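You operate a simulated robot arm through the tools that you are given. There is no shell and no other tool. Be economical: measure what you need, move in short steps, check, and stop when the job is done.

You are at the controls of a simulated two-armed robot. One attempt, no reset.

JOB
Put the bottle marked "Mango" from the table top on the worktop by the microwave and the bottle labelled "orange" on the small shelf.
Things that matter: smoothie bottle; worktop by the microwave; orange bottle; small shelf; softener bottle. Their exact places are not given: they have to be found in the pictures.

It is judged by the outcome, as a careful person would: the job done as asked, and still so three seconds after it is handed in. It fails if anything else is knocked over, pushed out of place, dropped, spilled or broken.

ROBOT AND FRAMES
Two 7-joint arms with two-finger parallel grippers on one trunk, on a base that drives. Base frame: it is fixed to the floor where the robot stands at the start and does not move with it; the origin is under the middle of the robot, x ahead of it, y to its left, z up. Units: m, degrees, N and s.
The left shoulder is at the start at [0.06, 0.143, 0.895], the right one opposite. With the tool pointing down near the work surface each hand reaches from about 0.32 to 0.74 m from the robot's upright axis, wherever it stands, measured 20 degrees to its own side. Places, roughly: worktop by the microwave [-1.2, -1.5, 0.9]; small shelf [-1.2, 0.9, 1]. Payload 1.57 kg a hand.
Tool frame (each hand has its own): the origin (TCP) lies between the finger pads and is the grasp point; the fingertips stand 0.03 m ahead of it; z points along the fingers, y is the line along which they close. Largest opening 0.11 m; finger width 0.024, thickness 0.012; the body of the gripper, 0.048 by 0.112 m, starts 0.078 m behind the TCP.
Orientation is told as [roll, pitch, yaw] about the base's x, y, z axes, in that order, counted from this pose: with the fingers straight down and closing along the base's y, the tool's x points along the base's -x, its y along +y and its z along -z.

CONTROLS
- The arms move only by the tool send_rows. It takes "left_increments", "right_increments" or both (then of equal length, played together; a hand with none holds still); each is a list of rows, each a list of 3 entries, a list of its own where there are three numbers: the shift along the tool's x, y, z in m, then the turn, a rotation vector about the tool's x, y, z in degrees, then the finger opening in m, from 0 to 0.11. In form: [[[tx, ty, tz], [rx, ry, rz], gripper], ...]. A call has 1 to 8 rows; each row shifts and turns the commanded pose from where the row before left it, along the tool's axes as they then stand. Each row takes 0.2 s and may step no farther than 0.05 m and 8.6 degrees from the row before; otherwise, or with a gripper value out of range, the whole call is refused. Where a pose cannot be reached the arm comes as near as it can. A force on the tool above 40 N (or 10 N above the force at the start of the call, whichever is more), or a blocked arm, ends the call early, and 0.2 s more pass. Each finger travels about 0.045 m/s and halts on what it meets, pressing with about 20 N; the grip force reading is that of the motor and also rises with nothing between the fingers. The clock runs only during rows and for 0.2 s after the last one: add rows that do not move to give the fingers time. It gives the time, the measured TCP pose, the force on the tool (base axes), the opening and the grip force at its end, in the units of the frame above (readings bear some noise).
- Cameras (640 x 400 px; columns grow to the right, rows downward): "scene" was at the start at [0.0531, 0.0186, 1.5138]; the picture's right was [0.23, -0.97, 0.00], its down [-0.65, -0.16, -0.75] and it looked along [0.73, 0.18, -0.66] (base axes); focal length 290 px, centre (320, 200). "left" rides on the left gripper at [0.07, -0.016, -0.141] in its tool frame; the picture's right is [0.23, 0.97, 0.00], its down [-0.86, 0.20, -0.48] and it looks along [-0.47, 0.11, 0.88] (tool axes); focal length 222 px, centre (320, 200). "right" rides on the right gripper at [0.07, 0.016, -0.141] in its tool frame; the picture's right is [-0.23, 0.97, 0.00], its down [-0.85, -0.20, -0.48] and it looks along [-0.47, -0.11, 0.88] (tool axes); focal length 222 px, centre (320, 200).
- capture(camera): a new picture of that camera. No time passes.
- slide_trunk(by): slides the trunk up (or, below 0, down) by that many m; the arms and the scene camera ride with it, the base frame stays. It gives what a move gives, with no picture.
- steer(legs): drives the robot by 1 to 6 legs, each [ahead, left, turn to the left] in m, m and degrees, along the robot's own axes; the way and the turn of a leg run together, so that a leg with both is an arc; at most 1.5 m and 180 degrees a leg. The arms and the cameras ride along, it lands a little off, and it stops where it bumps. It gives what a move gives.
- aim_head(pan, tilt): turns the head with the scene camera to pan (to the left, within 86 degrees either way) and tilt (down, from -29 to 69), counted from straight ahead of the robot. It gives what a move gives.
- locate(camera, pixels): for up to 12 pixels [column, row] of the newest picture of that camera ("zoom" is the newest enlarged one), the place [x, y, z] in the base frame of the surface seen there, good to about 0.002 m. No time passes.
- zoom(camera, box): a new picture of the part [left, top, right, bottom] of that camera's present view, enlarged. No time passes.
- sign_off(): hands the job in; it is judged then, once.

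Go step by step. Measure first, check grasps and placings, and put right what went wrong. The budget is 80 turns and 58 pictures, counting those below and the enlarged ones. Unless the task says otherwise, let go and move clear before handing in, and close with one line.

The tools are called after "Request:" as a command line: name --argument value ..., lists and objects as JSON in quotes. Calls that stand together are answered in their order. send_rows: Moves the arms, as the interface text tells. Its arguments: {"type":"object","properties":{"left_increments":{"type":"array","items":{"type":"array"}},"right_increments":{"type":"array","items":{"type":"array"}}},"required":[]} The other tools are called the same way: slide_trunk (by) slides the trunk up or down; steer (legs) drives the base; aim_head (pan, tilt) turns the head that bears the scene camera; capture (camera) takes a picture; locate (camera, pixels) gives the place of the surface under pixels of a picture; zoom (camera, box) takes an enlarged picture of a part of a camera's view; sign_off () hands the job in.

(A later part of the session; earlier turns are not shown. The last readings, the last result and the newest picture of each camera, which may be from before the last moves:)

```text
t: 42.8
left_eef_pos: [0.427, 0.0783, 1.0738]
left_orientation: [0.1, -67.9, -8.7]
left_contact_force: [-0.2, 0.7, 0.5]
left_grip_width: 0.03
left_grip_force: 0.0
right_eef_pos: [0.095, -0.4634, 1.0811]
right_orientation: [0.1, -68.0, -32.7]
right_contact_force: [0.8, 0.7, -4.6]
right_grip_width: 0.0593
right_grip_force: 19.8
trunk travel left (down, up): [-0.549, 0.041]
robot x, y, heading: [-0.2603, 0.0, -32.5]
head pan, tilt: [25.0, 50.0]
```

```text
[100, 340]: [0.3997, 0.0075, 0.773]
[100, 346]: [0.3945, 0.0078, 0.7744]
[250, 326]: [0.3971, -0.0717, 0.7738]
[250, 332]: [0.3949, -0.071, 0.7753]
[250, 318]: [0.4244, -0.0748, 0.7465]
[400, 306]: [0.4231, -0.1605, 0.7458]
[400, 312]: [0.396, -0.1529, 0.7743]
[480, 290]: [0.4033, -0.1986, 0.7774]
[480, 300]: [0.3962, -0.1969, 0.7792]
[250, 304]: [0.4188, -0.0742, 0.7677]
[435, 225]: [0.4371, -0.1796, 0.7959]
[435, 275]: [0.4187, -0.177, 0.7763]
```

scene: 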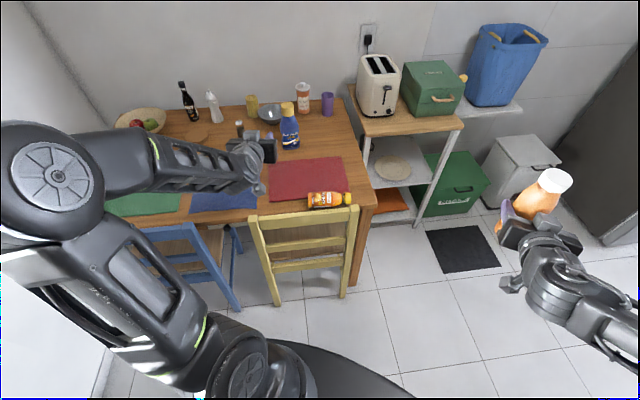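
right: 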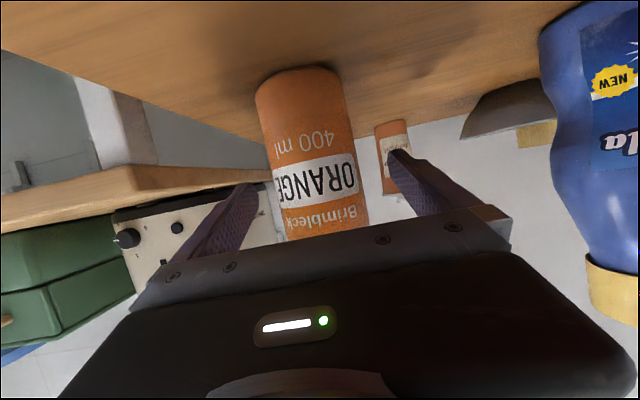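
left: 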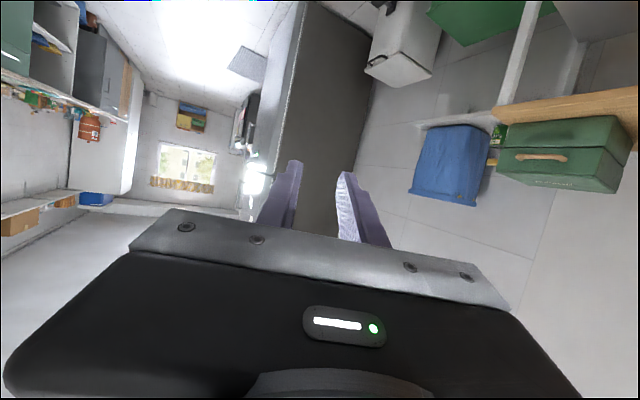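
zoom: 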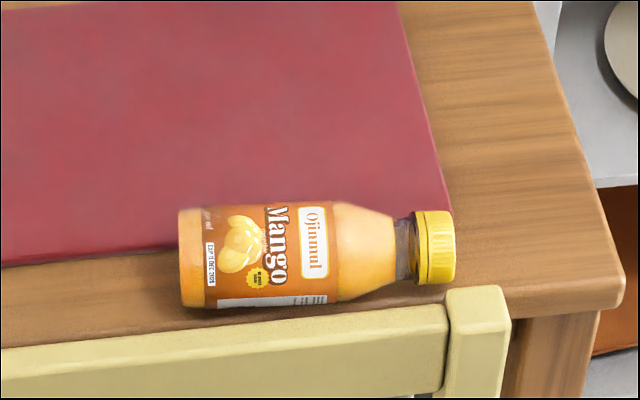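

The bottle's axis is along y at x≈0.443, z≈0.78, base at y≈-0.042; the chair rail (rear face x 0.40, top 0.776) is too near its front. Plan: cage it from above, drag it back a few cm, then grip; first I move the robot closer, to about (0,0.15) heading -45°.

Request:
steer --legs '[[0.139, 0.266, 0], [0, 0, -12.5]]'

```text
t: 45.6
left_eef_pos: [0.6901, 0.0881, 1.074]
left_orientation: [0.1, -68.0, -21.0]
left_contact_force: [0.4, -0.9, -0.3]
left_grip_width: 0.0301
left_grip_force: 0.2
right_eef_pos: [0.2518, -0.3717, 1.0797]
right_orientation: [0.1, -68.0, -44.8]
right_contact_force: [0.0, -0.2, -4.4]
right_grip_width: 0.0592
right_grip_force: 19.9
trunk travel left (down, up): [-0.549, 0.041]
robot x, y, heading: [0.0032, 0.1527, -44.9]
head pan, tilt: [25.0, 50.0]
```

Robot is in place. I now pitch the left hand down and bring it toward the bottle, then yaw it to -90° and open.

Request:
send_rows --left_increments '[[[0.006, -0.018, -0.0148], [0, 8.5, 0], 0.05], [[0.0081, -0.018, -0.0138], [0, 8.5, 0], 0.07], [[0.0101, -0.018, -0.0124], [0, 8.5, 0], 0.09], [[0.0118, -0.018, -0.0108], [0, 8.5, 0], 0.11], [[0.0133, -0.018, -0.0089], [0, 8.5, 0], 0.11], [[0.0144, -0.018, -0.0069], [0, 8.5, 0], 0.11], [[0.0153, -0.018, -0.0047], [0, 8.5, 0], 0.11], [[0.0158, -0.018, -0.0024], [0, 8.5, 0], 0.11]]'

Request:
send_rows --left_increments '[[[0, 0, 0], [0, 0, 8.6], 0.11], [[0, 0, 0], [0, 0, 8.6], 0.11], [[0, 0, 0], [0, 0, 8.6], 0.11], [[0, 0, 0], [0, 0, 8.6], 0.11], [[0, 0, 0], [0, 0, 8.6], 0.11], [[0, 0, 0], [0, 0, 8.6], 0.11], [[0, 0, 0], [0, 0, 8.6], 0.11], [[0, 0, 0], [0, 0, 8.6], 0.11]]'

Request:
capture --camera "left"

```text
t: 47.4
left_eef_pos: [0.5197, -0.0021, 1.074]
left_orientation: [0.1, 0.2, -20.8]
left_contact_force: [0.7, 0.0, -1.2]
left_grip_width: 0.1099
left_grip_force: 0.1
right_eef_pos: [0.2529, -0.3719, 1.0783]
right_orientation: [0.0, -67.9, -44.8]
right_contact_force: [-0.2, -0.1, -4.0]
right_grip_width: 0.0594
right_grip_force: 19.3
trunk travel left (down, up): [-0.549, 0.041]
robot x, y, heading: [0.0064, 0.1537, -44.7]
head pan, tilt: [25.0, 50.0]
```

```text
t: 49.2
left_eef_pos: [0.4311, -0.0265, 0.9965]
left_orientation: [0.3, -0.2, -89.1]
left_contact_force: [0.4, -0.4, 1.3]
left_grip_width: 0.1102
left_grip_force: 0.0
left hand out of reach, approached as far as the arm can: row 5, 6, 7, 8
right_eef_pos: [0.2529, -0.3715, 1.081]
right_orientation: [0.1, -68.1, -44.7]
right_contact_force: [1.0, 0.3, -4.5]
right_grip_width: 0.0596
right_grip_force: 20.3
trunk travel left (down, up): [-0.549, 0.041]
robot x, y, heading: [0.0038, 0.1555, -44.8]
head pan, tilt: [25.0, 50.0]
```

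```text
25 pictures are left
```

left: 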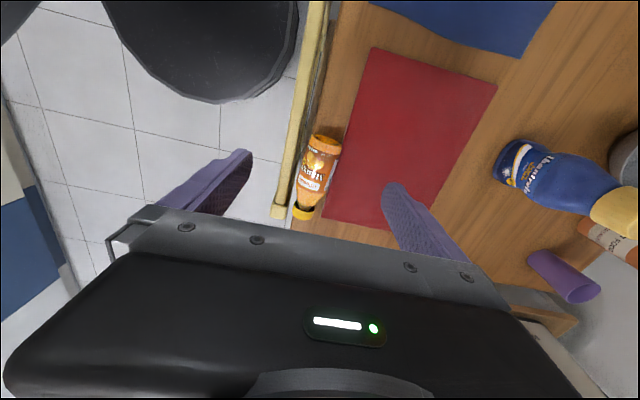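

Hand is downward at yaw -89°, TCP (0.431,-0.027,0.997), bottle at (320,170). I move it over the bottle and part-way down.

Request:
send_rows --left_increments '[[[-0.0146, 0.0078, 0.025], [0, 0, 0], 0.11], [[-0.0146, 0.0078, 0.025], [0, 0, 0], 0.11], [[-0.0146, 0.0078, 0.025], [0, 0, 0], 0.11], [[-0.0146, 0.0078, 0.025], [0, 0, 0], 0.11]]'

Request:
capture --camera "left"

Request:
locate --camera "left" --pixels '[[320, 130], [320, 150], [320, 170], [310, 160], [330, 160], [300, 160]]'

```text
t: 50.2
left_eef_pos: [0.4629, -0.0817, 0.8947]
left_orientation: [0.0, 0.0, -89.6]
left_contact_force: [0.8, -0.2, -0.2]
left_grip_width: 0.1099
left_grip_force: 0.2
right_eef_pos: [0.2535, -0.3707, 1.0799]
right_orientation: [0.2, -67.9, -44.8]
right_contact_force: [-0.2, 0.0, -4.2]
right_grip_width: 0.0592
right_grip_force: 19.9
trunk travel left (down, up): [-0.549, 0.041]
robot x, y, heading: [0.0044, 0.1567, -44.6]
head pan, tilt: [25.0, 50.0]
```

```text
24 pictures are left
```

left: 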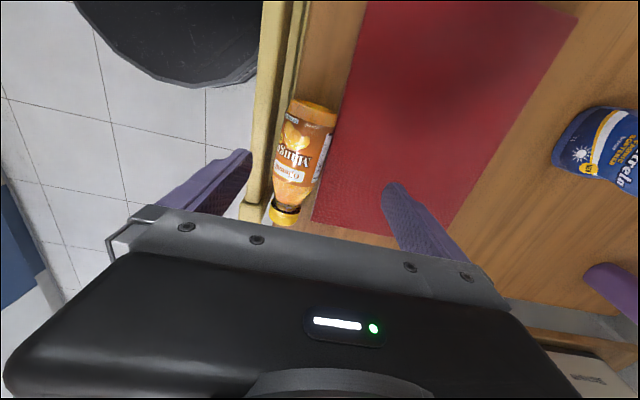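

```text
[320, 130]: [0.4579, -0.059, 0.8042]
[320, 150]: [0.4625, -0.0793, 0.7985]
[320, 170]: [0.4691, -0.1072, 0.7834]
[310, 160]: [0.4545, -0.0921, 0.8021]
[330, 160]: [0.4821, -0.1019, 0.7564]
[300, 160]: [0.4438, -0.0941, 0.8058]
```

The bottle is between the fingers, front finger just above the chair rail. I descend to TCP z 0.814 (tips 0.784, above the 0.776 rail), then drag +x by 0.045.

Request:
send_rows --left_increments '[[[0, -0.001, 0.027], [0, 0, 0], 0.11], [[0, -0.001, 0.027], [0, 0, 0], 0.11], [[0, 0, 0.0265], [0, 0, 0], 0.11], [[0, 0, 0], [0, 0, 0], 0.11]]'

Request:
send_rows --left_increments '[[[0, 0.004, 0], [0, 0, 0], 0.1], [[0, 0.006, 0], [0, 0, 0], 0.09], [[0, 0.008, 0], [0, 0, 0], 0.08], [[0, 0.009, 0], [0, 0, 0], 0.075], [[0, 0.009, 0], [0, 0, 0], 0.075], [[0, 0.009, 0], [0, 0, 0], 0.075], [[0, 0, 0], [0, 0, 0], 0.075]]'

Request:
capture --camera "left"

```text
t: 51.2
left_eef_pos: [0.4626, -0.0829, 0.8139]
left_orientation: [-0.1, 0.0, -89.5]
left_contact_force: [-0.2, 0.1, 0.4]
left_grip_width: 0.11
left_grip_force: 0.1
right_eef_pos: [0.2512, -0.3726, 1.0795]
right_orientation: [0.1, -67.9, -44.7]
right_contact_force: [0.2, -0.5, -4.6]
right_grip_width: 0.0597
right_grip_force: 20.5
trunk travel left (down, up): [-0.549, 0.041]
robot x, y, heading: [0.002, 0.1558, -44.7]
head pan, tilt: [25.0, 50.0]
```

```text
t: 52.8
left_eef_pos: [0.4933, -0.0818, 0.8169]
left_orientation: [0.3, 0.1, -89.2]
left_contact_force: [-2.0, -0.3, 0.6]
left_grip_width: 0.0773
left_grip_force: 1.5
left hand out of reach, approached as far as the arm can: row 5, 6
right_eef_pos: [0.2532, -0.3713, 1.0808]
right_orientation: [0.1, -68.0, -44.8]
right_contact_force: [-0.8, -0.2, -4.2]
right_grip_width: 0.0596
right_grip_force: 19.7
trunk travel left (down, up): [-0.549, 0.041]
robot x, y, heading: [0.0073, 0.1558, -45.0]
head pan, tilt: [25.0, 50.0]
```

```text
23 pictures are left
```

left: 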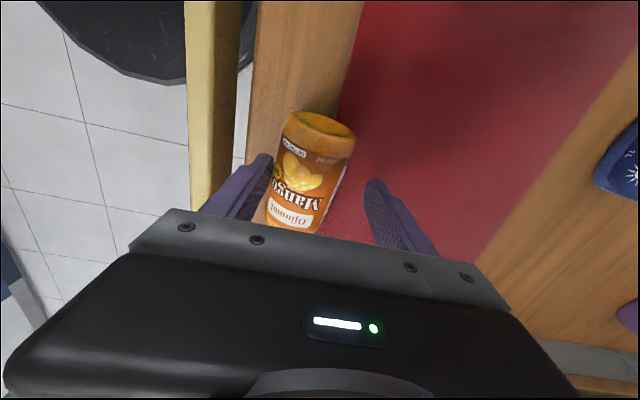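

Bottle dragged back ~4 cm; the front finger (x≈0.44) is now clear of the rail. I lower by the trunk 0.025 m and close.

Request:
slide_trunk --by -0.027

Request:
send_rows --left_increments '[[[0, 0, 0], [0, 0, 0], 0.06], [[0, 0, 0], [0, 0, 0], 0.045], [[0, 0, 0], [0, 0, 0], 0.03], [[0, 0, 0], [0, 0, 0], 0.02], [[0, 0, 0], [0, 0, 0], 0.0]]'

Request:
capture --camera "left"

```text
t: 53.6
left_eef_pos: [0.4937, -0.0828, 0.7899]
left_orientation: [0.2, 0.0, -89.1]
left_contact_force: [-0.4, -0.6, 0.1]
left_grip_width: 0.0754
left_grip_force: 0.2
right_eef_pos: [0.2526, -0.3718, 1.0543]
right_orientation: [0.1, -68.0, -44.8]
right_contact_force: [-0.6, 0.5, -5.1]
right_grip_width: 0.0592
right_grip_force: 20.3
trunk travel left (down, up): [-0.522, 0.068]
robot x, y, heading: [0.0029, 0.1509, -44.5]
head pan, tilt: [25.0, 50.0]
```

```text
t: 54.8
left_eef_pos: [0.4934, -0.0827, 0.7895]
left_orientation: [0.3, -0.1, -89.1]
left_contact_force: [-1.3, -0.1, -0.7]
left_grip_width: 0.0555
left_grip_force: 20.1
right_eef_pos: [0.252, -0.3711, 1.0522]
right_orientation: [0.1, -68.0, -44.7]
right_contact_force: [0.1, -0.2, -4.2]
right_grip_width: 0.0592
right_grip_force: 19.9
trunk travel left (down, up): [-0.522, 0.068]
robot x, y, heading: [0.0041, 0.1572, -44.7]
head pan, tilt: [25.0, 50.0]
```

```text
22 pictures are left
```

left: 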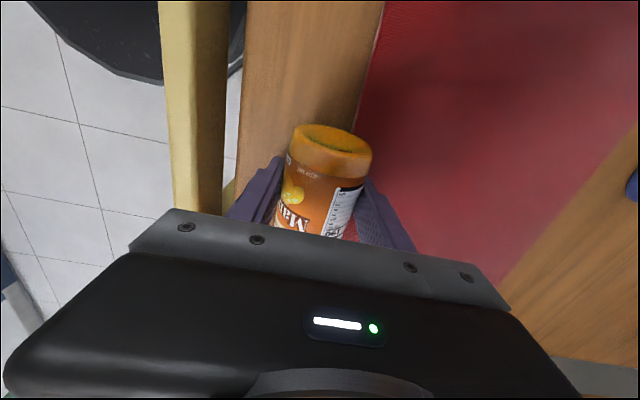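

Gripped again (0.0555 m, 20 N). I lift with the trunk, then yaw the hand back to -45° while raising a little.

Request:
slide_trunk --by 0.066

Request:
send_rows --left_increments '[[[0, 0, -0.01], [0, 0, -7.5], 0.0], [[0, 0, -0.01], [0, 0, -7.5], 0.0], [[0, 0, -0.012], [0, 0, -7.5], 0.0], [[0, 0, -0.015], [0, 0, -7.5], 0.0], [[0, 0, -0.02], [0, 0, -7.5], 0.0], [[0, 0, -0.025], [0, 0, -7.5], 0.0], [[0, 0, -0.025], [0, 0, 0], 0.0], [[0, 0, -0.025], [0, 0, 0], 0.0]]'

Request:
capture --camera "left"

```text
t: 55.8
left_eef_pos: [0.4927, -0.0826, 0.856]
left_orientation: [0.2, -0.1, -89.2]
left_contact_force: [0.1, 0.4, -1.9]
left_grip_width: 0.0554
left_grip_force: 19.9
right_eef_pos: [0.2529, -0.3719, 1.1193]
right_orientation: [0.1, -67.8, -44.8]
right_contact_force: [0.4, 0.2, -4.2]
right_grip_width: 0.0594
right_grip_force: 19.7
trunk travel left (down, up): [-0.588, 0.002]
robot x, y, heading: [0.0013, 0.1552, -44.5]
head pan, tilt: [25.0, 50.0]
```

```text
t: 57.6
left_eef_pos: [0.4945, -0.0823, 1.0019]
left_orientation: [0.2, -0.1, -44.2]
left_contact_force: [0.4, 0.8, -1.8]
left_grip_width: 0.0552
left_grip_force: 20.0
right_eef_pos: [0.2528, -0.3715, 1.1203]
right_orientation: [0.1, -68.0, -44.7]
right_contact_force: [-0.7, -0.3, -4.6]
right_grip_width: 0.0595
right_grip_force: 20.1
trunk travel left (down, up): [-0.588, 0.002]
robot x, y, heading: [0.0028, 0.1573, -44.6]
head pan, tilt: [25.0, 50.0]
```

```text
21 pictures are left
```

left: 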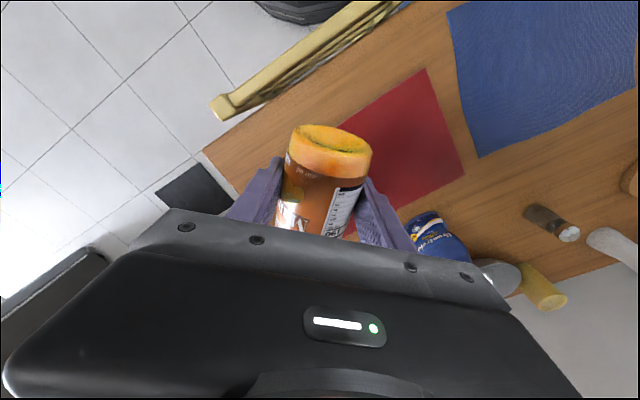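

Held well. The bottle lies along the tool's x, so I pitch the hand up about 69° now, checking how upright it becomes.

Request:
send_rows --left_increments '[[[-0.012, 0.01, -0.006], [0, -8.6, 0], 0.0], [[-0.0128, 0.01, -0.0041], [0, -8.6, 0], 0.0], [[-0.0132, 0.01, -0.0022], [0, -8.6, 0], 0.0], [[-0.0134, 0.01, -0.0002], [0, -8.6, 0], 0.0], [[-0.0133, 0.01, 0.0018], [0, -8.6, 0], 0.0], [[-0.0129, 0.01, 0.0038], [0, -8.6, 0], 0.0], [[-0.0122, 0.01, 0.0057], [0, -8.6, 0], 0.0], [[-0.0112, 0.01, 0.0074], [0, -8.6, 0], 0.0]]'

Request:
send_rows --left_increments '[[[0, 0, 0], [0, -8.6, 0], 0.0], [[0, 0, 0], [0, -3, 0], 0.0]]'

Request:
capture --camera "scene"

```text
t: 59.4
left_eef_pos: [0.6173, -0.091, 1.0451]
left_orientation: [0.2, -69.0, -44.2]
left_contact_force: [0.6, 0.1, -2.4]
left_grip_width: 0.0553
left_grip_force: 19.9
right_eef_pos: [0.2524, -0.371, 1.1185]
right_orientation: [0.0, -67.9, -44.7]
right_contact_force: [-0.1, -0.2, -4.9]
right_grip_width: 0.0593
right_grip_force: 20.2
trunk travel left (down, up): [-0.588, 0.002]
robot x, y, heading: [0.0022, 0.1598, -44.9]
head pan, tilt: [25.0, 50.0]
```

```text
t: 60.0
left_eef_pos: [0.6175, -0.0923, 1.0473]
left_orientation: [1.0, -80.7, -45.1]
left_contact_force: [-0.5, -0.1, -2.1]
left_grip_width: 0.0551
left_grip_force: 20.4
right_eef_pos: [0.2527, -0.3717, 1.1204]
right_orientation: [0.2, -68.0, -44.7]
right_contact_force: [-0.1, 0.6, -3.8]
right_grip_width: 0.0597
right_grip_force: 19.9
trunk travel left (down, up): [-0.588, 0.002]
robot x, y, heading: [-0.0013, 0.1554, -44.6]
head pan, tilt: [25.0, 50.0]
```

```text
20 pictures are left
```

scene: 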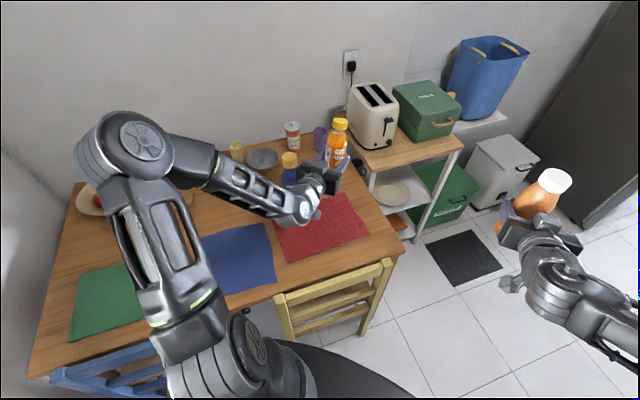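

Mango is held upright at (336,140). I zoom to measure its tilt.

Request:
zoom --camera "scene" --box '[300, 105, 380, 195]'

Request:
locate --camera "scene" --pixels '[[336, 125], [336, 136], [335, 145], [335, 155], [329, 145], [345, 145], [340, 120]]'

Request:
capture --camera "left"

Request:
locate --camera "left" --pixels '[[320, 145], [330, 135], [330, 150], [330, 165], [330, 200]]'

```text
4.44 times, centred on (340, 150) of scene
```

zoom: 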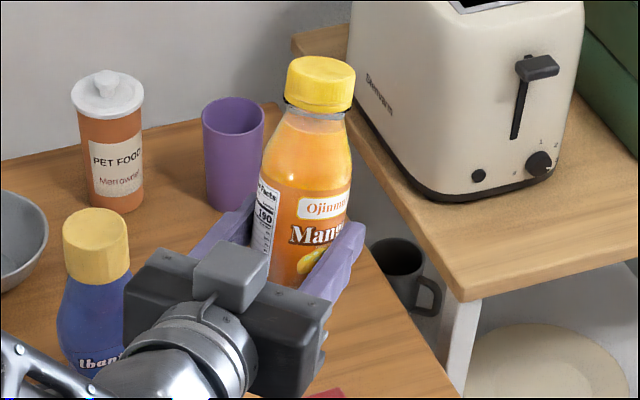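

```text
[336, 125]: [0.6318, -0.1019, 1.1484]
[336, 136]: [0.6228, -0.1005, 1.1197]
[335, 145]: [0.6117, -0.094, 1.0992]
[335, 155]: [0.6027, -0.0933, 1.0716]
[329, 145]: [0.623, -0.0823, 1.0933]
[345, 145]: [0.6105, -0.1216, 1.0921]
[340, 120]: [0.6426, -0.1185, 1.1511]
```

```text
18 pictures are left
```

left: 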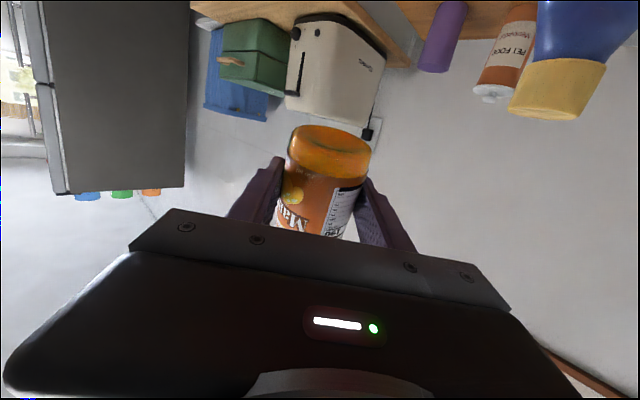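

```text
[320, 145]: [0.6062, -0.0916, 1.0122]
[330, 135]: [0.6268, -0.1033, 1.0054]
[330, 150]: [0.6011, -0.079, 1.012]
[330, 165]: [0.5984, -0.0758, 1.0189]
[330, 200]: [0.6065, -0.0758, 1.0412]
```

The bottle leans only ~10° at pitch -81, base ≈0.043 m below the TCP; good. Now I withdraw to the aisle and turn gently to -90°.

Request:
steer --legs '[[-0.072, -0.282, 0], [0, 0, -15], [0, 0, -15], [0, 0, -15]]'

```text
t: 64.7
left_eef_pos: [0.0014, -0.6064, 1.0458]
left_orientation: [1.2, -80.7, -91.3]
left_contact_force: [0.1, -0.1, -3.2]
left_grip_width: 0.0553
left_grip_force: 20.1
right_eef_pos: [-0.4532, -0.5387, 1.1189]
right_orientation: [0.1, -68.0, -90.6]
right_contact_force: [0.7, 1.4, -4.2]
right_grip_width: 0.0593
right_grip_force: 20.0
trunk travel left (down, up): [-0.588, 0.002]
robot x, y, heading: [-0.2471, 0.0082, -90.3]
head pan, tilt: [25.0, 50.0]
```

Both grips hold. I drive 1.2 m down the aisle, then turn right to face the counter.

Request:
steer --legs '[[0.6, 0, 0], [0.6, 0, 0], [0, 0, -30], [0, 0, -30], [0, 0, -30]]'

Request:
aim_head --pan 10 --tilt 40

Request:
capture --camera "scene"

```text
t: 75.6
left_eef_pos: [-0.8792, -1.4324, 1.0458]
left_orientation: [1.2, -80.5, 177.6]
left_contact_force: [0.7, 0.4, -2.1]
left_grip_width: 0.0552
left_grip_force: 20.6
right_eef_pos: [-0.8016, -0.9788, 1.1185]
right_orientation: [0.1, -68.1, 178.2]
right_contact_force: [-0.1, 0.4, -4.1]
right_grip_width: 0.0597
right_grip_force: 20.3
trunk travel left (down, up): [-0.588, 0.002]
robot x, y, heading: [-0.2629, -1.195, 178.4]
head pan, tilt: [25.0, 50.0]
```

```text
t: 76.3
left_eef_pos: [-0.8795, -1.4325, 1.0449]
left_orientation: [1.1, -80.4, 177.8]
left_contact_force: [0.0, -0.2, -2.1]
left_grip_width: 0.0551
left_grip_force: 20.2
right_eef_pos: [-0.8011, -0.9792, 1.1185]
right_orientation: [0.1, -67.9, 178.2]
right_contact_force: [-0.3, 0.4, -4.2]
right_grip_width: 0.0596
right_grip_force: 19.8
trunk travel left (down, up): [-0.588, 0.002]
robot x, y, heading: [-0.2578, -1.1962, 178.2]
head pan, tilt: [10.0, 40.0]
```

```text
17 pictures are left
```

scene: 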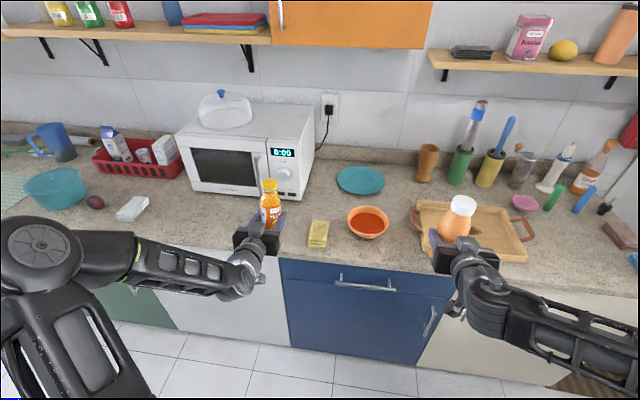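

Facing the counter: clear worktop in front of the microwave around (215,210). I measure the surface, edge and neighbours.

Request:
locate --camera "scene" --pixels '[[180, 205], [215, 205], [220, 225], [240, 203], [170, 228], [318, 220], [308, 240], [195, 190], [150, 205], [295, 200], [120, 200], [275, 258]]'

```text
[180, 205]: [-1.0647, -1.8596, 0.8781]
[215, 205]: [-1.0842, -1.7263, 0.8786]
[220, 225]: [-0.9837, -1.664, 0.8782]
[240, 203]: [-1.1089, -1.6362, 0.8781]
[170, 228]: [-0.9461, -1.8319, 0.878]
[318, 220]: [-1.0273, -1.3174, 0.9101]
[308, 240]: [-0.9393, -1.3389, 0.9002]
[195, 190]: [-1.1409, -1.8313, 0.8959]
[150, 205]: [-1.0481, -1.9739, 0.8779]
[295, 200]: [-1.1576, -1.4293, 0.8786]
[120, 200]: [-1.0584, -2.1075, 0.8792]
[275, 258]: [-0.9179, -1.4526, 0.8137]
```

Worktop top is z≈0.878, edge x≈-0.91, and the area near (-1.0,-1.58) before the microwave is free (sponge at y>-1.35). I shift the base left 0.15 and ahead 0.11.

Request:
steer --legs '[[0, 0.15, 0], [0.11, 0, 0]]'

Request:
capture --camera "scene"

```text
t: 78.5
left_eef_pos: [-0.9942, -1.581, 1.0456]
left_orientation: [1.2, -80.3, 178.1]
left_contact_force: [-1.0, -0.4, -3.1]
left_grip_width: 0.0553
left_grip_force: 20.3
right_eef_pos: [-0.919, -1.1258, 1.1179]
right_orientation: [0.1, -67.9, 178.7]
right_contact_force: [-0.4, -0.3, -4.4]
right_grip_width: 0.0596
right_grip_force: 19.3
trunk travel left (down, up): [-0.588, 0.002]
robot x, y, heading: [-0.3713, -1.338, 178.5]
head pan, tilt: [10.0, 40.0]
```

```text
16 pictures are left
```

scene: 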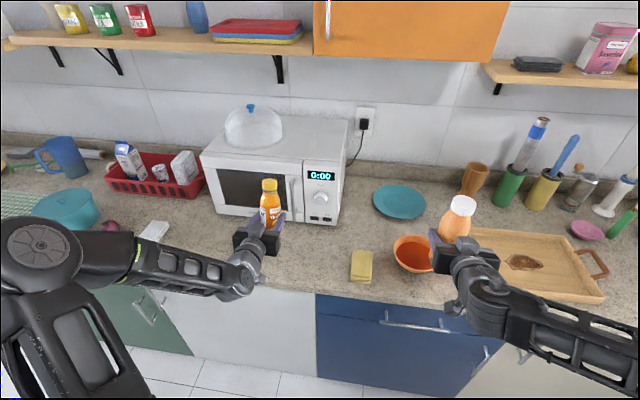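

Hand is at (-0.994,-1.581), clear of everything. I lower the left arm 0.1 m and check from the hand camera.

Request:
send_rows --left_increments '[[[0.0247, 0, 0.0042], [0, 0, 0], 0.0], [[0.0247, 0, 0.0042], [0, 0, 0], 0.0], [[0.0247, 0, 0.0042], [0, 0, 0], 0.0], [[0.0247, 0, 0.0042], [0, 0, 0], 0.0]]'

Request:
capture --camera "left"

Request:
locate --camera "left" --pixels '[[320, 145], [330, 130], [330, 150], [330, 165], [290, 140], [370, 148], [330, 60], [330, 20]]'

```text
t: 79.5
left_eef_pos: [-0.9932, -1.5815, 0.9463]
left_orientation: [1.1, -80.6, 178.0]
left_contact_force: [-0.1, -0.3, -3.4]
left_grip_width: 0.0552
left_grip_force: 19.2
right_eef_pos: [-0.9181, -1.1269, 1.1181]
right_orientation: [0.1, -68.0, 178.6]
right_contact_force: [0.4, -0.2, -4.8]
right_grip_width: 0.0593
right_grip_force: 20.2
trunk travel left (down, up): [-0.588, 0.002]
robot x, y, heading: [-0.3775, -1.338, 178.5]
head pan, tilt: [10.0, 40.0]
```

```text
15 pictures are left
```

left: 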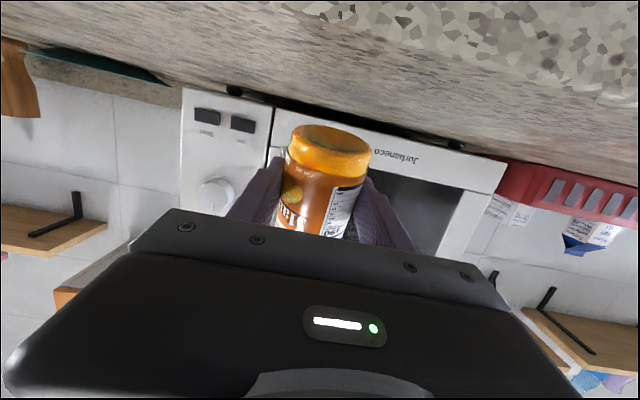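

```text
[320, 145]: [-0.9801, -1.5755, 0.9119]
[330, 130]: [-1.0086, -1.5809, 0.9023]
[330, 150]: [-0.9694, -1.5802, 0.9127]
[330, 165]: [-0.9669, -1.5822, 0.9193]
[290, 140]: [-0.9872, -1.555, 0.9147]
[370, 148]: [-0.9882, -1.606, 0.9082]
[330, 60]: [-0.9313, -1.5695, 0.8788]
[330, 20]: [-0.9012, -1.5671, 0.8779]
```

The base is ~2.4 cm above the worktop with ~12-15° lean. I pitch 7° more to straighten it and lower in small steps until contact.

Request:
send_rows --left_increments '[[[0, 0, 0], [0, -7, 0], 0.0], [[0.006, 0, 0], [0, 0, 0], 0.0], [[0.005, 0, 0], [0, 0, 0], 0.0], [[0, 0, 0], [0, 0, 0], 0.0]]'

Request:
capture --camera "left"

Request:
locate --camera "left" --pixels '[[330, 128], [330, 140], [330, 150], [300, 140], [360, 145], [330, 100], [330, 110]]'

```text
t: 80.5
left_eef_pos: [-0.9928, -1.5804, 0.9359]
left_orientation: [4.2, -87.4, 174.8]
left_contact_force: [0.3, 0.1, -2.2]
left_grip_width: 0.0549
left_grip_force: 20.2
right_eef_pos: [-0.9181, -1.1261, 1.1205]
right_orientation: [0.1, -67.9, 178.6]
right_contact_force: [0.2, 0.4, -4.8]
right_grip_width: 0.0593
right_grip_force: 19.8
trunk travel left (down, up): [-0.588, 0.002]
robot x, y, heading: [-0.3772, -1.3354, 178.3]
head pan, tilt: [10.0, 40.0]
```

```text
14 pictures are left
```

left: 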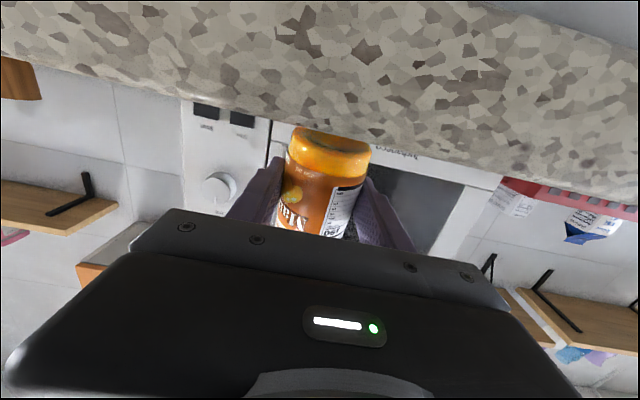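

```text
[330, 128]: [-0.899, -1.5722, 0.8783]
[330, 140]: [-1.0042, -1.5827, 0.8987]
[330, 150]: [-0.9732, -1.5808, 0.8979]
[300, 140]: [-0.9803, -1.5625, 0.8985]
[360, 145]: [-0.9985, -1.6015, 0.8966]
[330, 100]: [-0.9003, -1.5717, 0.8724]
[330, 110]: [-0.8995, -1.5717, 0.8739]
```

Base is now flat at z≈0.898 and the camera hangs clear of the edge (x -0.90). I lower 18 mm, then feel for contact.

Request:
send_rows --left_increments '[[[0.007, 0, 0], [0, 0, 0], 0.0], [[0.007, 0, 0], [0, 0, 0], 0.0], [[0.004, 0, 0], [0, 0, 0], 0.0], [[0.002, 0, 0], [0, 0, 0], 0.0], [[0, 0, 0], [0, 0, 0], 0.0]]'

Request:
capture --camera "left"

Request:
capture --camera "scene"

```text
t: 81.7
left_eef_pos: [-0.9905, -1.5807, 0.9165]
left_orientation: [5.6, -87.7, 173.6]
left_contact_force: [1.5, 3.0, 13.2]
left_grip_width: 0.0551
left_grip_force: 19.7
right_eef_pos: [-0.9168, -1.1255, 1.1199]
right_orientation: [0.3, -68.0, 178.5]
right_contact_force: [0.6, 0.1, -4.8]
right_grip_width: 0.0594
right_grip_force: 20.1
trunk travel left (down, up): [-0.588, 0.002]
robot x, y, heading: [-0.3741, -1.3385, 178.7]
head pan, tilt: [10.0, 40.0]
```

```text
13 pictures are left
```

left: 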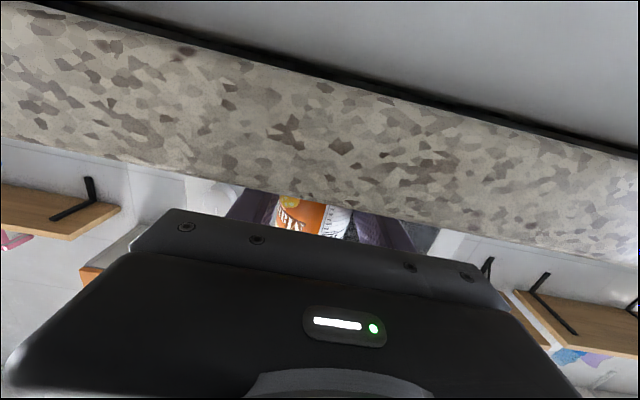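

```text
12 pictures are left
```

scene: 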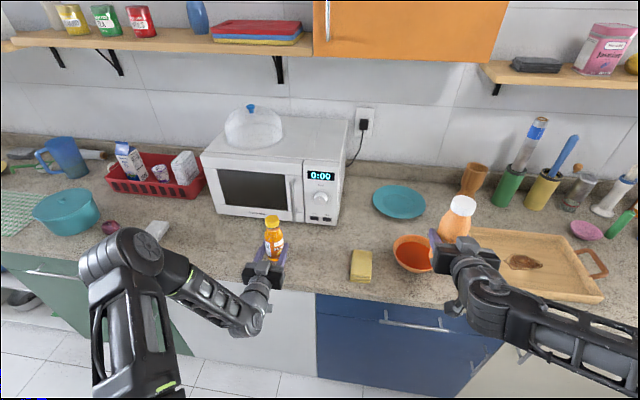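

13 N upward: the bottle is standing on the worktop. I relax 1 mm and open the fingers.

Request:
send_rows --left_increments '[[[-0.0015, 0, 0], [0, 0, 0], 0.05], [[0, 0, 0], [0, 0, 0], 0.065], [[0, 0, 0], [0, 0, 0], 0.085], [[0, 0, 0], [0, 0, 0], 0.11], [[0, 0, 0], [0, 0, 0], 0.11], [[0, 0, 0], [0, 0, 0], 0.11]]'

Request:
zoom --camera "scene" --box '[220, 190, 320, 300]'

```text
t: 83.1
left_eef_pos: [-0.9908, -1.581, 0.9155]
left_orientation: [4.4, -87.6, 174.6]
left_contact_force: [0.4, -0.1, 0.6]
left_grip_width: 0.1101
left_grip_force: 0.0
right_eef_pos: [-0.9179, -1.1265, 1.1184]
right_orientation: [0.1, -68.0, 178.6]
right_contact_force: [-0.3, -0.1, -4.0]
right_grip_width: 0.0593
right_grip_force: 20.4
trunk travel left (down, up): [-0.588, 0.002]
robot x, y, heading: [-0.3735, -1.3378, 178.5]
head pan, tilt: [10.0, 40.0]
```

```text
3.64 times, centred on (270, 245) of scene
```

zoom: 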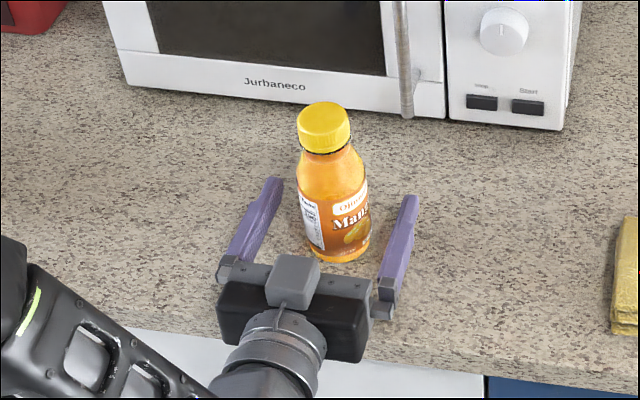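

Mango stands upright on the worktop, fingers free on both sides. I pull the hand straight back, then back the base away.

Request:
send_rows --left_increments '[[[0, 0, -0.03], [0, 0, 0], 0.11], [[0, 0, -0.03], [0, 0, 0], 0.11], [[0, 0, -0.03], [0, 0, 0], 0.11], [[0, 0, -0.03], [0, 0, 0], 0.11]]'

Request:
steer --legs '[[-0.15, 0, 0]]'

Request:
send_rows --left_increments '[[[-0.04, 0, 0], [0, 0, 0], 0.1], [[-0.04, 0, 0], [0, 0, 0], 0.08], [[-0.04, 0, 0], [0, 0, 0], 0.06]]'

Request:
capture --camera "scene"

```text
t: 84.1
left_eef_pos: [-0.8721, -1.5825, 0.9198]
left_orientation: [4.6, -87.7, 174.5]
left_contact_force: [-0.2, -0.2, -1.2]
left_grip_width: 0.1097
left_grip_force: 0.2
right_eef_pos: [-0.9168, -1.1247, 1.1188]
right_orientation: [0.1, -68.1, 178.6]
right_contact_force: [-0.5, -0.2, -5.5]
right_grip_width: 0.0596
right_grip_force: 20.0
trunk travel left (down, up): [-0.588, 0.002]
robot x, y, heading: [-0.3738, -1.3356, 178.5]
head pan, tilt: [10.0, 40.0]
```

```text
t: 85.5
left_eef_pos: [-0.7207, -1.5878, 0.919]
left_orientation: [4.6, -87.5, 174.5]
left_contact_force: [0.4, 0.4, 0.9]
left_grip_width: 0.1099
left_grip_force: 0.1
right_eef_pos: [-0.7665, -1.1294, 1.1194]
right_orientation: [0.1, -68.0, 178.4]
right_contact_force: [0.0, 0.8, -4.1]
right_grip_width: 0.0595
right_grip_force: 20.1
trunk travel left (down, up): [-0.588, 0.002]
robot x, y, heading: [-0.2238, -1.3401, 178.6]
head pan, tilt: [10.0, 40.0]
```

```text
t: 86.3
left_eef_pos: [-0.7563, -1.5913, 1.023]
left_orientation: [4.4, -87.5, 174.7]
left_contact_force: [0.0, 0.1, 0.2]
left_grip_width: 0.0599
left_grip_force: 0.1
left hand out of reach, approached as far as the arm can: row 2, 3
right_eef_pos: [-0.7665, -1.1288, 1.1178]
right_orientation: [0.2, -67.9, 178.4]
right_contact_force: [-0.4, 0.7, -4.6]
right_grip_width: 0.0598
right_grip_force: 20.0
trunk travel left (down, up): [-0.588, 0.002]
robot x, y, heading: [-0.2262, -1.3453, 178.7]
head pan, tilt: [10.0, 40.0]
```

```text
10 pictures are left
```

scene: 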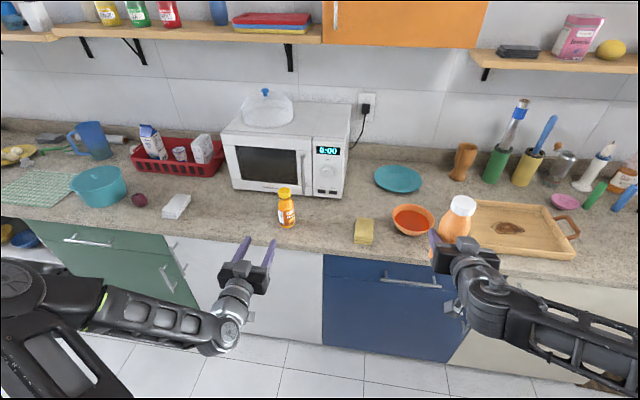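

Mango stands fine at (286,210) and nothing else moved. Next, the shelf: I strafe right 1.15 m and look toward it.

Request:
steer --legs '[[0, -0.6, 0], [0, -0.55, 0]]'

Request:
aim_head --pan -50 --tilt 25

Request:
capture --camera "scene"

```text
t: 92.4
left_eef_pos: [-0.7328, -0.4449, 1.0231]
left_orientation: [5.2, -87.6, 174.4]
left_contact_force: [-0.5, 0.0, -0.1]
left_grip_width: 0.0601
left_grip_force: 0.1
right_eef_pos: [-0.7492, 0.0168, 1.1193]
right_orientation: [0.1, -67.9, 179.1]
right_contact_force: [0.4, 1.2, -4.7]
right_grip_width: 0.0594
right_grip_force: 19.9
trunk travel left (down, up): [-0.588, 0.002]
robot x, y, heading: [-0.2029, -0.1879, 178.7]
head pan, tilt: [10.0, 40.0]
```

```text
t: 93.7
left_eef_pos: [-0.7341, -0.4467, 1.0227]
left_orientation: [4.3, -87.6, 175.2]
left_contact_force: [0.2, 0.2, -0.3]
left_grip_width: 0.0602
left_grip_force: 0.1
right_eef_pos: [-0.7493, 0.0169, 1.1186]
right_orientation: [0.1, -68.0, 179.0]
right_contact_force: [-0.1, 0.4, -5.2]
right_grip_width: 0.0595
right_grip_force: 20.1
trunk travel left (down, up): [-0.588, 0.002]
robot x, y, heading: [-0.206, -0.1932, 179.1]
head pan, tilt: [-50.0, 25.0]
```

```text
9 pictures are left
```

scene: 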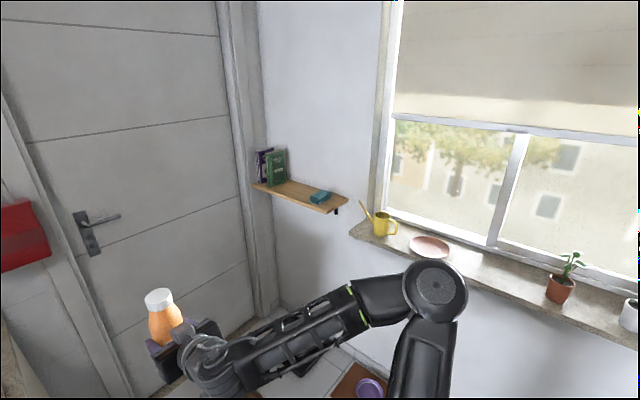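

The small shelf is at (300,195) on the window wall, with books and a teal item; the free middle is near (295,190). I measure it.

Request:
zoom --camera "scene" --box '[240, 135, 360, 225]'

Request:
locate --camera "scene" --pixels '[[295, 190], [288, 186], [305, 193], [258, 186], [330, 210], [346, 203], [320, 196], [280, 184], [300, 200], [275, 170], [382, 225], [370, 220]]'

```text
4.44 times, centred on (300, 180) of scene
```

zoom: 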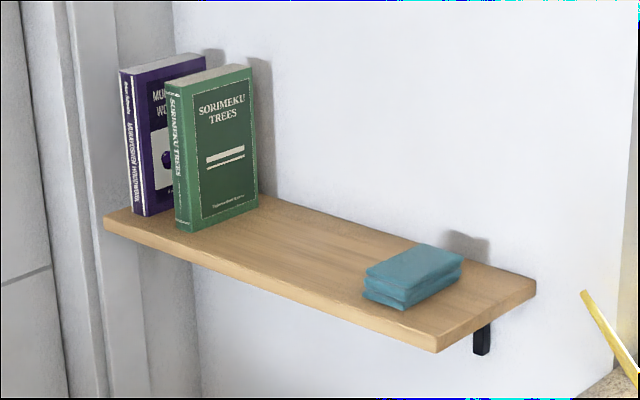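

```text
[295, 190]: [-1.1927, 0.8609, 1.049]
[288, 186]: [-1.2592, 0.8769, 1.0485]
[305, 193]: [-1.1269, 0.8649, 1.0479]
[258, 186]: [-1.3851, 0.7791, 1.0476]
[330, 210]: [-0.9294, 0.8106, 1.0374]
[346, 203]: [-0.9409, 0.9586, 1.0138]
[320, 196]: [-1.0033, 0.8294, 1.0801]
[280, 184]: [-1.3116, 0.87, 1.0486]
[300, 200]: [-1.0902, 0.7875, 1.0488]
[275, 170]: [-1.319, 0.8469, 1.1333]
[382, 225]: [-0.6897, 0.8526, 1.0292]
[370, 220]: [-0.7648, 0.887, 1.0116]
```

Shelf top z=1.048, front edge y≈0.78, free between x -1.09 and -1.29: target (-1.19,0.85). I check the floor/door, tuck the left hand and raise the right hand 5 cm.

Request:
locate --camera "scene" --pixels '[[370, 388], [345, 390], [60, 200], [265, 290], [230, 200], [175, 385], [365, 365], [323, 194], [90, 240]]'

Request:
send_rows --left_increments '[[[0.001, 0, -0.016], [0, 8.5, 0], 0.06], [[0.003, 0, -0.0157], [0, 8.5, 0], 0.06], [[0.0055, 0, -0.015], [0, 8.5, 0], 0.06], [[0.0075, 0, -0.0141], [0, 8.5, 0], 0.06], [[0.0096, 0, -0.0128], [0, 8.5, 0], 0.06], [[0.0113, 0, -0.0113], [0, 8.5, 0], 0.06], [[0.0129, 0, -0.0094], [0, 8.5, 0], 0.06], [[0.0141, 0, -0.0075], [0, 8.5, 0], 0.06]]' --right_increments '[[[-0.0058, 0, -0.0023], [0, 0, 0], 0.03], [[-0.0058, 0, -0.0023], [0, 0, 0], 0.03], [[-0.0058, 0, -0.0023], [0, 0, 0], 0.03], [[-0.0058, 0, -0.0023], [0, 0, 0], 0.03], [[-0.0058, 0, -0.0023], [0, 0, 0], 0.03], [[-0.0058, 0, -0.0023], [0, 0, 0], 0.03], [[-0.0058, 0, -0.0023], [0, 0, 0], 0.03], [[-0.0058, 0, -0.0023], [0, 0, 0], 0.03]]'

```text
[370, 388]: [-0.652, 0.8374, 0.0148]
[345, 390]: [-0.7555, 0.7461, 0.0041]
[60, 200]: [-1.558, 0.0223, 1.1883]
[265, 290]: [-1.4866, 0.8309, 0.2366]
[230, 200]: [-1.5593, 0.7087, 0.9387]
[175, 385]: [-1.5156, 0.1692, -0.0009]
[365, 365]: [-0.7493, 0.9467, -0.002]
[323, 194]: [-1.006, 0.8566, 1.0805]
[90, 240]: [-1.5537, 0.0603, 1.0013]
```

```text
t: 95.5
left_eef_pos: [-0.6451, -0.4592, 1.0119]
left_orientation: [0.4, -19.4, 179.5]
left_contact_force: [-0.3, 0.1, -0.4]
left_grip_width: 0.0601
left_grip_force: 0.1
left hand out of reach, approached as far as the arm can: row 1, 2, 3
right_eef_pos: [-0.748, 0.0179, 1.1678]
right_orientation: [0.3, -67.9, 178.9]
right_contact_force: [-0.1, -0.2, -5.2]
right_grip_width: 0.0591
right_grip_force: 20.1
trunk travel left (down, up): [-0.588, 0.002]
robot x, y, heading: [-0.2051, -0.1921, 178.8]
head pan, tilt: [-50.0, 25.0]
```

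Door wall is x≈-1.555, the pet bowl at (-0.65,0.84) on the floor. I strafe right, go ahead, then turn 44° right to face the shelf corner at 135°.

Request:
steer --legs '[[0, -0.36, 0], [0.45, 0, 0], [0, 0, -22], [0, 0, -22]]'

Request:
aim_head --pan 0 --tilt 35

Request:
capture --camera "scene"

```text
t: 102.5
left_eef_pos: [-1.1613, 0.2866, 1.0111]
left_orientation: [0.1, -19.6, 135.2]
left_contact_force: [0.1, -0.2, -0.1]
left_grip_width: 0.0598
left_grip_force: 0.0
right_eef_pos: [-0.9035, 0.7001, 1.1693]
right_orientation: [0.1, -67.9, 134.8]
right_contact_force: [0.6, -0.5, -4.7]
right_grip_width: 0.0593
right_grip_force: 19.8
trunk travel left (down, up): [-0.588, 0.002]
robot x, y, heading: [-0.6576, 0.1707, 134.7]
head pan, tilt: [-50.0, 25.0]
```

```text
t: 103.7
left_eef_pos: [-1.1626, 0.2881, 1.0125]
left_orientation: [0.2, -19.6, 135.3]
left_contact_force: [-0.1, -0.7, 0.1]
left_grip_width: 0.0602
left_grip_force: 0.1
right_eef_pos: [-0.9045, 0.7018, 1.1675]
right_orientation: [0.2, -67.9, 134.9]
right_contact_force: [0.3, 0.0, -4.6]
right_grip_width: 0.0593
right_grip_force: 20.2
trunk travel left (down, up): [-0.588, 0.002]
robot x, y, heading: [-0.658, 0.1713, 134.8]
head pan, tilt: [0.0, 35.0]
```

```text
7 pictures are left
```

scene: 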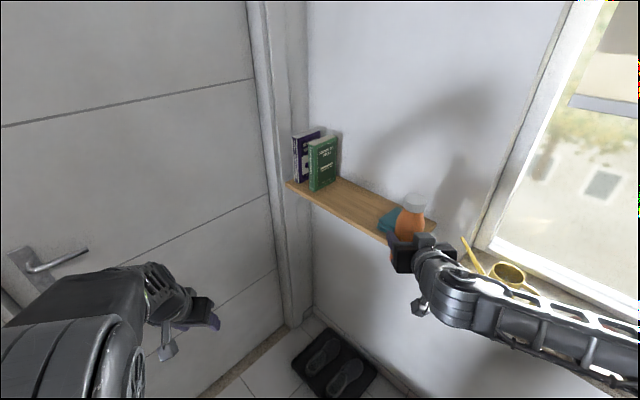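

Right hand with the orange bottle is beside the shelf, all clear. I move the base ahead 0.14 and left 0.095 to line up with the free spot.

Request:
steer --legs '[[0.139, 0.096, 0]]'

```text
t: 105.2
left_eef_pos: [-1.3294, 0.3196, 1.0124]
left_orientation: [0.1, -19.5, 135.3]
left_contact_force: [-0.1, 0.0, -0.3]
left_grip_width: 0.06
left_grip_force: 0.0
right_eef_pos: [-1.0714, 0.7365, 1.1675]
right_orientation: [0.0, -67.8, 134.9]
right_contact_force: [-0.6, 0.2, -4.8]
right_grip_width: 0.0593
right_grip_force: 20.0
trunk travel left (down, up): [-0.588, 0.002]
robot x, y, heading: [-0.8245, 0.2042, 134.9]
head pan, tilt: [0.0, 35.0]
```

At pre-approach (-1.071,0.737,1.168). I extend the right hand 0.16 m over the shelf.

Request:
send_rows --right_increments '[[[-0.012, 0.0015, 0.0298], [0, 0, 0], 0.03], [[-0.012, 0.0015, 0.0298], [0, 0, 0], 0.03], [[-0.012, 0.0015, 0.0298], [0, 0, 0], 0.03], [[-0.012, 0.0015, 0.0298], [0, 0, 0], 0.03], [[-0.012, 0.0015, 0.0298], [0, 0, 0], 0.03], [[0, 0, 0], [0, 0, 0], 0.03]]'

Request:
capture --camera "right"

Request:
locate --camera "right" --pixels '[[310, 68], [310, 80], [280, 75], [335, 75], [310, 95], [310, 40], [250, 60], [370, 60]]'

```text
t: 106.6
left_eef_pos: [-1.3274, 0.32, 1.0118]
left_orientation: [0.2, -19.6, 135.4]
left_contact_force: [-0.8, 0.7, -0.4]
left_grip_width: 0.0596
left_grip_force: 0.1
right_eef_pos: [-1.1874, 0.8412, 1.1685]
right_orientation: [0.1, -67.9, 134.7]
right_contact_force: [0.8, -0.6, -5.0]
right_grip_width: 0.0593
right_grip_force: 20.3
trunk travel left (down, up): [-0.588, 0.002]
robot x, y, heading: [-0.8271, 0.2089, 134.8]
head pan, tilt: [0.0, 35.0]
```

```text
6 pictures are left
```

right: 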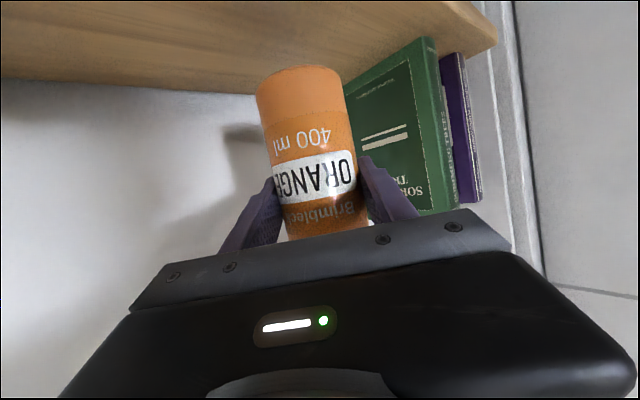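

```text
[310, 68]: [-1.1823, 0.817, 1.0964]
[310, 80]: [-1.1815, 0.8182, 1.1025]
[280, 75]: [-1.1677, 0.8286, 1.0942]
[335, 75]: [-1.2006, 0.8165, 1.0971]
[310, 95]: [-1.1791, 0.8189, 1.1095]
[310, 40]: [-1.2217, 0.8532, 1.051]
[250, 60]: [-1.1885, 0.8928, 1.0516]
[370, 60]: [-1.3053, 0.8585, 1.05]
```

Bottle base is at z≈1.092, centre (-1.204,0.839), shelf at 1.050; clear of books and wall. I lower 42 mm gently.

Request:
send_rows --right_increments '[[[0.0111, 0, 0.0045], [0, 0, 0], 0.03], [[0.0111, 0, 0.0045], [0, 0, 0], 0.03], [[0.0111, 0, 0.0045], [0, 0, 0], 0.03], [[0.0037, 0, 0.0015], [0, 0, 0], 0.03], [[0.0028, 0, 0.0011], [0, 0, 0], 0.03], [[0, 0, 0], [0, 0, 0], 0.03]]'

```text
t: 108.0
left_eef_pos: [-1.3283, 0.3204, 1.012]
left_orientation: [0.2, -19.6, 135.3]
left_contact_force: [-0.5, 0.6, -0.3]
left_grip_width: 0.0601
left_grip_force: 0.1
right_eef_pos: [-1.1891, 0.841, 1.1287]
right_orientation: [-0.1, -68.3, 134.9]
right_contact_force: [-2.9, 4.2, 10.6]
right_grip_width: 0.0595
right_grip_force: 20.2
trunk travel left (down, up): [-0.588, 0.002]
robot x, y, heading: [-0.8273, 0.2084, 134.9]
head pan, tilt: [0.0, 35.0]
```

Contact: +10.6 N up at TCP 1.1287, matching the base on the shelf. I check once before releasing.

Request:
capture --camera "right"

Request:
locate --camera "right" --pixels '[[310, 70], [310, 80], [310, 60], [310, 50], [370, 80]]'

```text
5 pictures are left
```

right: 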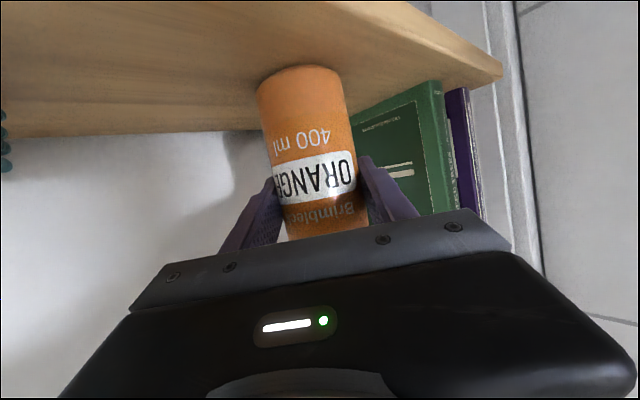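

```text
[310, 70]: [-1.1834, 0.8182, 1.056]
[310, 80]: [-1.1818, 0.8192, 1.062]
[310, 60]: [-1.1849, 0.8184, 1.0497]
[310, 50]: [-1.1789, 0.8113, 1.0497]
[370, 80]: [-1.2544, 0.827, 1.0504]
```

Seated upright on the shelf. I relax 1 mm, open to 0.095 and withdraw horizontally.

Request:
send_rows --right_increments '[[[-0.001, 0, 0], [0, 0, 0], 0.055], [[0, 0, 0], [0, 0, 0], 0.07], [[0, 0, 0], [0, 0, 0], 0.09], [[0, 0, 0], [0, 0, 0], 0.095], [[0, 0, 0], [0, 0, 0], 0.095]]'

Request:
zoom --camera "scene" --box '[270, 110, 450, 290]'

```text
t: 109.2
left_eef_pos: [-1.328, 0.3186, 1.0113]
left_orientation: [0.1, -19.6, 135.4]
left_contact_force: [0.1, -0.3, -0.4]
left_grip_width: 0.0597
left_grip_force: 0.1
right_eef_pos: [-1.1885, 0.8428, 1.1263]
right_orientation: [0.1, -67.9, 134.8]
right_contact_force: [0.1, 0.3, 0.3]
right_grip_width: 0.0952
right_grip_force: 0.0
trunk travel left (down, up): [-0.588, 0.002]
robot x, y, heading: [-0.8227, 0.206, 134.8]
head pan, tilt: [0.0, 35.0]
```

```text
2.22 times, centred on (360, 200) of scene
```

zoom: 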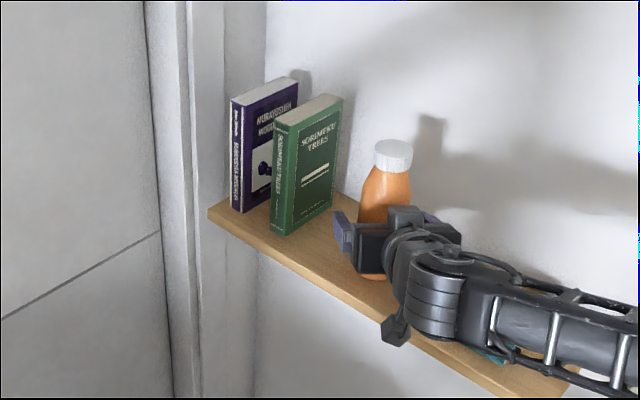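

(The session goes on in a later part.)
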